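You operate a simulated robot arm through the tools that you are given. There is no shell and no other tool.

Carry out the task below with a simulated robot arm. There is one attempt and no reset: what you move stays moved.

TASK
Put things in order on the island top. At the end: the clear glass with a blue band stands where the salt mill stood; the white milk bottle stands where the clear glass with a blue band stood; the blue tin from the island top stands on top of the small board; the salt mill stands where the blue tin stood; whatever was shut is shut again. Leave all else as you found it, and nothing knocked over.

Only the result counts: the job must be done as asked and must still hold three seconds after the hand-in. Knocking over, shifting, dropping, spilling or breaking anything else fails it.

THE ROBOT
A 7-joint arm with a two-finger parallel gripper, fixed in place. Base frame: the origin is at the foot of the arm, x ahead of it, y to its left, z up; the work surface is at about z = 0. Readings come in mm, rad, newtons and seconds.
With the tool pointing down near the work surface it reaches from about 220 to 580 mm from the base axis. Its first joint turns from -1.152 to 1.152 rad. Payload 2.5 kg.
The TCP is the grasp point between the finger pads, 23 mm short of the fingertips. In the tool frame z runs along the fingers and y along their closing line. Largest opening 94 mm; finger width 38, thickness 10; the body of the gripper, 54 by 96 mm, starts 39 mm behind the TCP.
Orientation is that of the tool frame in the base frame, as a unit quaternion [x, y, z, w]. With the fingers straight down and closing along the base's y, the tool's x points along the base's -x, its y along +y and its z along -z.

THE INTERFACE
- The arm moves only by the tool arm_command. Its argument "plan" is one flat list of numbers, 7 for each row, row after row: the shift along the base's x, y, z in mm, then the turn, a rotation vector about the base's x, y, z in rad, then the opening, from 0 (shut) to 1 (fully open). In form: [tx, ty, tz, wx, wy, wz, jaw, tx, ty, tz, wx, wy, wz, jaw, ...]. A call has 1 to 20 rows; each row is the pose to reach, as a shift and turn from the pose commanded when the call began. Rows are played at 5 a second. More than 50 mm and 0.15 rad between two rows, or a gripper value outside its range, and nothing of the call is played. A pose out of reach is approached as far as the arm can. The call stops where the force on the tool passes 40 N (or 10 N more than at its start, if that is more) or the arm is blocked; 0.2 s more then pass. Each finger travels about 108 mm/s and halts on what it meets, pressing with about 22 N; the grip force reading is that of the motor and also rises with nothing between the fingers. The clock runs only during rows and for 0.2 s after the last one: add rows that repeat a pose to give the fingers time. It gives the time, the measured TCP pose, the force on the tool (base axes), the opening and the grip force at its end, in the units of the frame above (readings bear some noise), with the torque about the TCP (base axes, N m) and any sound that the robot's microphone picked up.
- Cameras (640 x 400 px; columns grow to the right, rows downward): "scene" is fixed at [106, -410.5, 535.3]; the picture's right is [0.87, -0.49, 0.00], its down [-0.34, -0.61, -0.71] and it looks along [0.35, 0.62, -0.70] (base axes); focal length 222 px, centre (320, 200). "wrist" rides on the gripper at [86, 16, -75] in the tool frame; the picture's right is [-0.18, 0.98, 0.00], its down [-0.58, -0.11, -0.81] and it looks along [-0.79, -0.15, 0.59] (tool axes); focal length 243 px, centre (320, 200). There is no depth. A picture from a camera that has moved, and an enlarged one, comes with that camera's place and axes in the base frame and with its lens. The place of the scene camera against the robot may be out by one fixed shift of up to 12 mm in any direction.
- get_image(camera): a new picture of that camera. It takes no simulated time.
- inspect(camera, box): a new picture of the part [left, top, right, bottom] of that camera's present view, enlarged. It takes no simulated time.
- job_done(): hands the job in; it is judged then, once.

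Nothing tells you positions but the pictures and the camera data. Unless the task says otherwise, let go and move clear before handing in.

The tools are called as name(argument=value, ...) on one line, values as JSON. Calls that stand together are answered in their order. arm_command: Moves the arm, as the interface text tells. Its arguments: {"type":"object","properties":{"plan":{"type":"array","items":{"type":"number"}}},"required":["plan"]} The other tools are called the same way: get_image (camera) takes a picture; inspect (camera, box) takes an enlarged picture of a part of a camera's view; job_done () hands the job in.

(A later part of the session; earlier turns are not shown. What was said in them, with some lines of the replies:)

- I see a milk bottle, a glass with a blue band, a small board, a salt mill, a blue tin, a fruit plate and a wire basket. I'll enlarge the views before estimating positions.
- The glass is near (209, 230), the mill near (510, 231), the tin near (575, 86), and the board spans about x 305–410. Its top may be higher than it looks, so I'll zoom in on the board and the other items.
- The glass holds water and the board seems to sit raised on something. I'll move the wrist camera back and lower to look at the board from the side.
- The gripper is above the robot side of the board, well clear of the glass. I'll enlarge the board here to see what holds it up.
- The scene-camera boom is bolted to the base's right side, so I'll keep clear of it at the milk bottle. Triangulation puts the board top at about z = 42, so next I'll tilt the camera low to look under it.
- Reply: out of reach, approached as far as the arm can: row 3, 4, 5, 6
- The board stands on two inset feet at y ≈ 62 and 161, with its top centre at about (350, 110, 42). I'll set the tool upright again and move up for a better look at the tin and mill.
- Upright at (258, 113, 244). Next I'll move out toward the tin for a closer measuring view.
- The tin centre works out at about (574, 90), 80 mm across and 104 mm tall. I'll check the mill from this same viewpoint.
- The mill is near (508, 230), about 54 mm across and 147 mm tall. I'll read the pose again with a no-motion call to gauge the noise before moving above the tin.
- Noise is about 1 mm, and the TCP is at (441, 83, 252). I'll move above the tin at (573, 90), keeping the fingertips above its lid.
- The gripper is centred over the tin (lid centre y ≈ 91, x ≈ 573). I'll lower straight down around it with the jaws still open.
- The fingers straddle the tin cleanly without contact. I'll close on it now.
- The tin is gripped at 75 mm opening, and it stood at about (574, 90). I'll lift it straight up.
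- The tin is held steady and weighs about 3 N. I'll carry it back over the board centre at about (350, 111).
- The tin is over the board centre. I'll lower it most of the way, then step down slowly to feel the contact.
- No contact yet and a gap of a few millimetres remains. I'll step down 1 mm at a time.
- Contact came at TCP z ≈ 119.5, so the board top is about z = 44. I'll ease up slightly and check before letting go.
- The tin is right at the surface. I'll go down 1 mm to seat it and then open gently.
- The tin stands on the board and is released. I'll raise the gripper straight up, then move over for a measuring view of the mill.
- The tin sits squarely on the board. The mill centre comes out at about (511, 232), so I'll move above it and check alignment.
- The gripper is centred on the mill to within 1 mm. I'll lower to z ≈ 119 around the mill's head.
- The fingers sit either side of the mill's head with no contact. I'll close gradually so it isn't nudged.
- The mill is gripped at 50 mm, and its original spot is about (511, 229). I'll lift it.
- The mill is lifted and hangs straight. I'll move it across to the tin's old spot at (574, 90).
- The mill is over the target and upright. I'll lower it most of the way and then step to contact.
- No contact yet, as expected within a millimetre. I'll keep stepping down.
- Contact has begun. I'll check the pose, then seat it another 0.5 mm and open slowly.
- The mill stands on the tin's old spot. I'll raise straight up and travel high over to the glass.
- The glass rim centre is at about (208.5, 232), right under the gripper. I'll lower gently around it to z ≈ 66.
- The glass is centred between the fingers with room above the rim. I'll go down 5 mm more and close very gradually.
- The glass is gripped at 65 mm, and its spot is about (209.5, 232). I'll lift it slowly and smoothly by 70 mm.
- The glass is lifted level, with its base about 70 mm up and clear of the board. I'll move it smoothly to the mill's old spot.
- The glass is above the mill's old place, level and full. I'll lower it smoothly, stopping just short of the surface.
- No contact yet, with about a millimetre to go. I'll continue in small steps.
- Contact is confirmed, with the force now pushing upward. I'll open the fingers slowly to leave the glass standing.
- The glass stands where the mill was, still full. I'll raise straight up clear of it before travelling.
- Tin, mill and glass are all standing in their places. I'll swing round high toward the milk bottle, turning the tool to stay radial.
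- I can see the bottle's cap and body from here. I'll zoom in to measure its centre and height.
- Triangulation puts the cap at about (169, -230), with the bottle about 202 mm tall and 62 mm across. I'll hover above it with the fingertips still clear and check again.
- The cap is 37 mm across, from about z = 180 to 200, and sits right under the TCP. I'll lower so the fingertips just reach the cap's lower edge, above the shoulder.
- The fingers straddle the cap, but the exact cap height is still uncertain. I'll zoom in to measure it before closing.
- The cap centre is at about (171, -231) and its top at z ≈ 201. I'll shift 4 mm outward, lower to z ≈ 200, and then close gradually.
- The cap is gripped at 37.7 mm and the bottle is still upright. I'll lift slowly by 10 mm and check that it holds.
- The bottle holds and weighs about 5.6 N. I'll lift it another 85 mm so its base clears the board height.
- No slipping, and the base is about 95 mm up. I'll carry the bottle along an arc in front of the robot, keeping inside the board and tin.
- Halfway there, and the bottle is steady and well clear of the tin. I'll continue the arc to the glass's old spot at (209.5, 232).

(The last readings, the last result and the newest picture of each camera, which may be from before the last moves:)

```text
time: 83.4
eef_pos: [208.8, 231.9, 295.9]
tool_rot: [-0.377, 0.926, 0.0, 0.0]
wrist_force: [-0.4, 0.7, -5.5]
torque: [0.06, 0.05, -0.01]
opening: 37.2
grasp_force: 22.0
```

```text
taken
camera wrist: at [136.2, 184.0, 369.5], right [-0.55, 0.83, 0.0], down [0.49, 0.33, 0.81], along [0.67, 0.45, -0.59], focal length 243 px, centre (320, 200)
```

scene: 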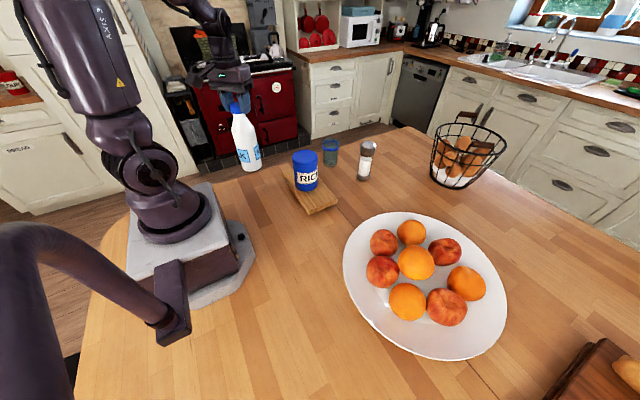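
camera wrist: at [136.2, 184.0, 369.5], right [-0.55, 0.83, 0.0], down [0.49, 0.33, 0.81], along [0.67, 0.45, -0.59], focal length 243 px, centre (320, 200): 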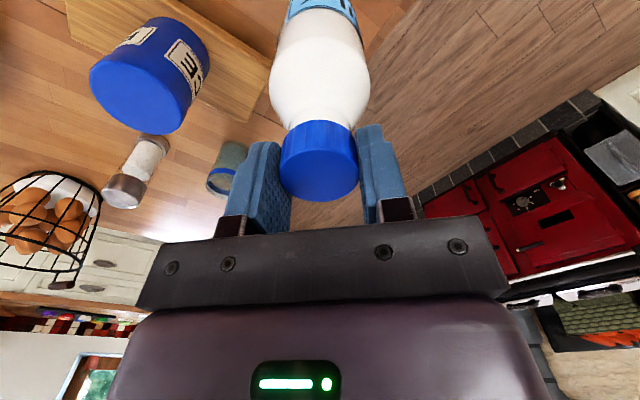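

The bottle hangs over the target. I'll lower it smoothly to just above the surface.

arm_command(plan=[0, 0, -2, 0, 0, 0, 0, 0, 0, -6, 0, 0, 0, 0, 0, 0, -13, 0, 0, 0, 0, 0, 0, -22, 0, 0, 0, 0, 0, 0, -33, 0, 0, 0, 0, 0, 0, -45, 0, 0, 0, 0, 0, 0, -57, 0, 0, 0, 0, 0, 0, -68, 0, 0, 0, 0, 0, 0, -77, 0, 0, 0, 0, 0, 0, -84, 0, 0, 0, 0, 0, 0, -89, 0, 0, 0, 0, 0, 0, -91.5, 0, 0, 0, 0, 0, 0, -92, 0, 0, 0, 0, 0, 0, -92, 0, 0, 0, 0])

inspect(camera="scene", box=[200, 90, 340, 210])

get_image(camera="wrist")

```text
time: 86.4
eef_pos: [208.7, 232.9, 204.5]
tool_rot: [-0.376, 0.927, 0.001, 0.001]
wrist_force: [-3.8, -2.3, 12.0]
torque: [-0.13, 0.47, 0.12]
opening: 37.5
grasp_force: 21.7
```

```text
3.33 times, centred on (270, 150) of scene
camera zoom: at [105.9, -410.5, 535.3], right [0.87, -0.49, 0.0], down [-0.34, -0.61, -0.71], along [0.35, 0.62, -0.7], focal length 740 px, centre (487, 367)
```

zoom: 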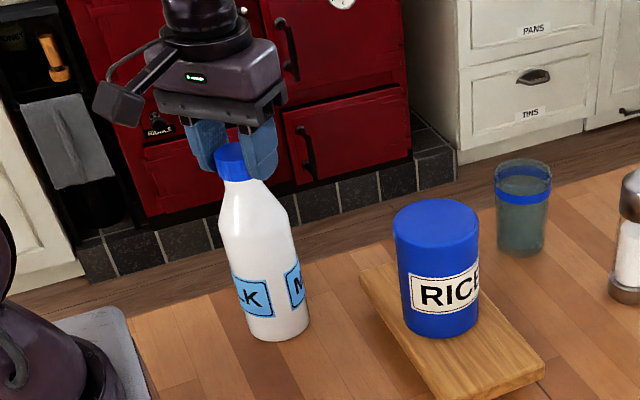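

```text
taken
camera wrist: at [136.4, 183.6, 278.6], right [-0.55, 0.83, 0.0], down [0.49, 0.33, 0.81], along [0.67, 0.45, -0.59], focal length 243 px, centre (320, 200)
```

wrist: 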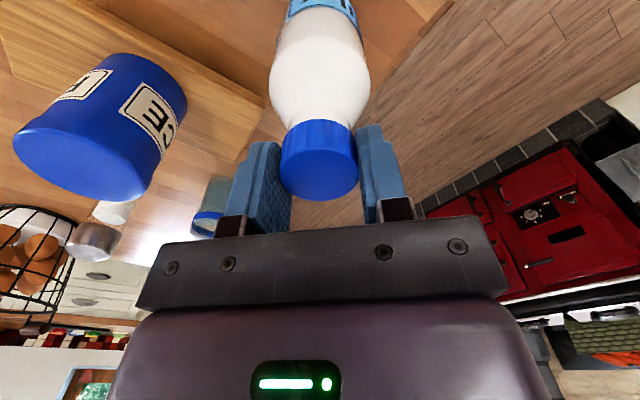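

It touched down about 3 mm earlier than expected, with 12 N of push. I'll ease up slightly and check how the bottle is standing.

arm_command(plan=[0, 0, 1, 0, 0, 0, 0, 0, 0, 1, 0, 0, 0, 0])

inspect(camera="scene", box=[230, 120, 290, 200])

inspect(camera="wrist", box=[240, 0, 400, 220])

```text
time: 87.0
eef_pos: [208.8, 231.3, 204.8]
tool_rot: [-0.376, 0.927, -0.001, -0.001]
wrist_force: [-0.4, -0.1, -6.2]
torque: [0.04, 0.01, 0.0]
opening: 37.4
grasp_force: 22.5
```

```text
5.00 times, centred on (260, 160) of scene
camera zoom: at [106.0, -410.4, 535.3], right [0.87, -0.49, 0.0], down [-0.34, -0.61, -0.71], along [0.35, 0.62, -0.7], focal length 1111 px, centre (620, 400)
```

zoom: 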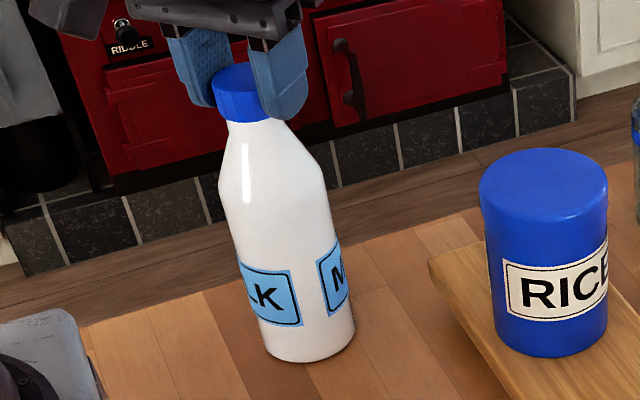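

```text
1.82 times, centred on (320, 110) of wrist
camera zoom: at [136.9, 183.2, 279.2], right [-0.55, 0.83, 0.0], down [0.49, 0.33, 0.81], along [0.67, 0.45, -0.59], focal length 441 px, centre (320, 364)
```

zoom: 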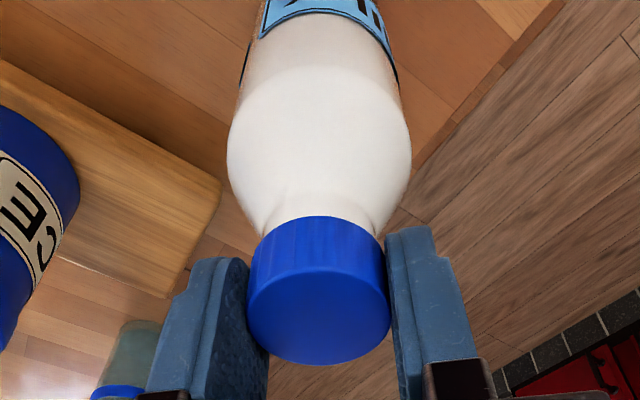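

The bottle hangs vertical, just off the surface at the right spot. I'll set it down in half-millimetre steps.

arm_command(plan=[0, 0, -0.5, 0, 0, 0, 0, 0, 0, -0.5, 0, 0, 0, 0])

```text
time: 87.6
eef_pos: [209.0, 231.3, 205.0]
tool_rot: [-0.376, 0.927, 0.0, 0.001]
wrist_force: [0.0, -0.5, -6.1]
torque: [0.0, -0.04, 0.01]
opening: 37.4
grasp_force: 22.1
```

arm_command(plan=[0, 0, -0.4, 0, 0, 0, 0, 0, 0, -0.4, 0, 0, 0, 0])

```text
time: 88.2
eef_pos: [209.1, 232.3, 203.9]
tool_rot: [-0.376, 0.927, 0.0, 0.0]
wrist_force: [0.2, -2.0, 4.5]
torque: [-0.12, -0.16, 0.04]
opening: 37.3
grasp_force: 21.7
```

The bottle is now in light contact with the surface. I'll open the fingers gradually to release it.

arm_command(plan=[0, 0, 0, 0, 0, 0, 0.41, 0, 0, 0, 0, 0, 0, 0.43, 0, 0, 0, 0, 0, 0, 0.46, 0, 0, 0, 0, 0, 0, 0.5, 0, 0, 0, 0, 0, 0, 0.58, 0, 0, 0, 0, 0, 0, 0.7, 0, 0, 0, 0, 0, 0, 0.85, 0, 0, 0, 0, 0, 0, 1, 0, 0, 0, 0, 0, 0, 1])

inspect(camera="scene", box=[230, 120, 290, 200])

get_image(camera="wrist")

```text
time: 90.2
eef_pos: [209.3, 232.6, 205.2]
tool_rot: [-0.376, 0.927, 0.0, 0.0]
wrist_force: [-1.2, 0.0, 0.9]
torque: [-0.01, 0.04, -0.02]
opening: 94.0
grasp_force: 0.1
```

```text
5.00 times, centred on (260, 160) of scene
camera zoom: at [106.0, -410.5, 535.3], right [0.87, -0.49, 0.0], down [-0.34, -0.61, -0.71], along [0.35, 0.62, -0.7], focal length 1111 px, centre (620, 400)
```

zoom: 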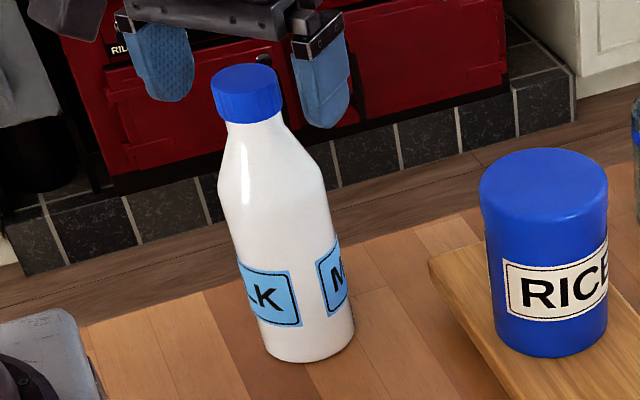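

```text
taken
camera wrist: at [136.1, 183.2, 278.6], right [-0.55, 0.83, 0.0], down [0.49, 0.33, 0.81], along [0.67, 0.45, -0.59], focal length 243 px, centre (320, 200)
```

wrist: 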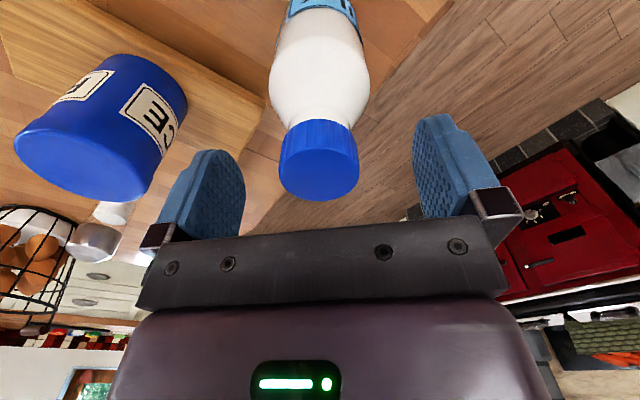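

The bottle stands upright and free. I'll raise the gripper straight up, move clear, and take final pictures.

arm_command(plan=[0, 0, 5, 0, 0, 0, 1, 0, 0, 15, 0, 0, 0, 1, 0, 0, 30, 0, 0, 0, 1, 0, 0, 55, 0, 0, 0, 1, 0, 0, 85, 0, 0, 0, 1, 0, 0, 115, 0, 0, 0, 1, 12, -25, 135, 0, 0, -0.1, 1, 28, -60, 140, 0, 0, -0.22, 1, 42, -100, 140, 0, 0, -0.35, 1, 52, -140, 140, 0, 0, -0.48, 1, 60, -180, 140, 0, 0, -0.61, 1, 65, -220, 140, 0, 0, -0.74, 1, 65, -232, 140, 0, 0, -0.82, 1, 65, -232, 140, 0, 0, -0.82, 1])

get_image(camera="scene")

inspect(camera="scene", box=[225, 100, 405, 220])

get_image(camera="wrist")

```text
time: 93.2
eef_pos: [274.2, 0.5, 345.3]
tool_rot: [0.025, 1.0, -0.001, -0.001]
wrist_force: [-0.4, -0.4, -0.7]
torque: [-0.01, 0.03, 0.0]
opening: 94.1
grasp_force: 0.0
```

```text
taken
```

scene: 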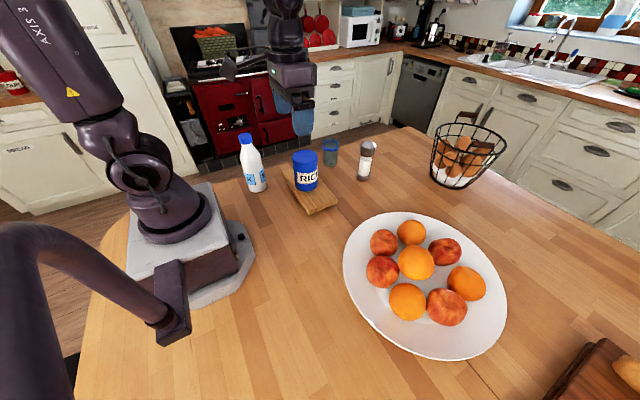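

```text
3.33 times, centred on (315, 160) of scene
camera zoom: at [106.0, -410.5, 535.3], right [0.87, -0.49, 0.0], down [-0.34, -0.61, -0.71], along [0.35, 0.62, -0.7], focal length 740 px, centre (337, 333)
```

zoom: 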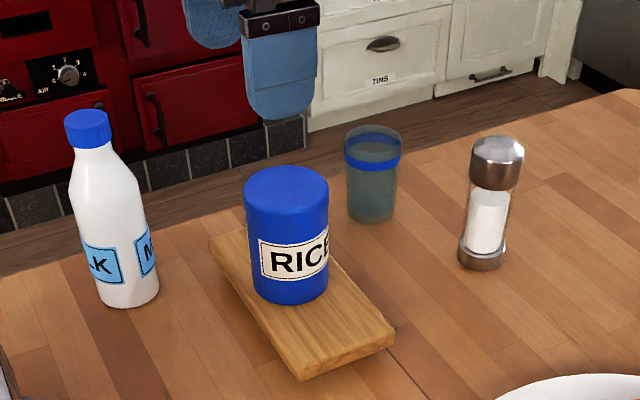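

```text
taken
camera wrist: at [189.1, 20.4, 418.8], right [0.23, 0.97, 0.0], down [0.58, -0.14, 0.81], along [0.78, -0.19, -0.59], focal length 243 px, centre (320, 200)
```

wrist: 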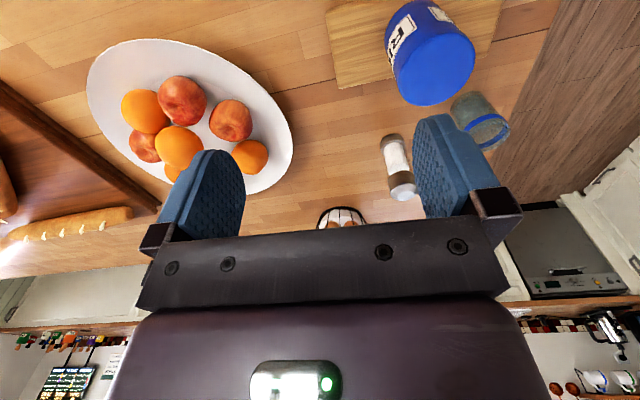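

Everything is in place and standing: milk on the glass's spot, glass on the mill's spot, mill on the tin's spot, and the tin on the board. Nothing was opened and the gripper is clear, so I'm handing in.

job_done()

```text
The job is handed in.
```

The job is handed in, and all four items are where you asked, judging by the final pictures:

| Item | Now stands |
|---|---|
| Blue tin | on top of the small board, at its centre |
| Salt mill | where the blue tin stood |
| Clear glass with the blue band | where the salt mill stood, with no spill visible |
| White milk bottle | where the clear glass stood |

In those pictures all four are upright and nothing else looks moved. Each item is within a few millimetres of its target by my measurements. Nothing was opened along the way, so there was nothing to shut again.

I let go of everything and moved the gripper clear before handing in. The hand-in gave no verdict, so I can't confirm how it was judged.
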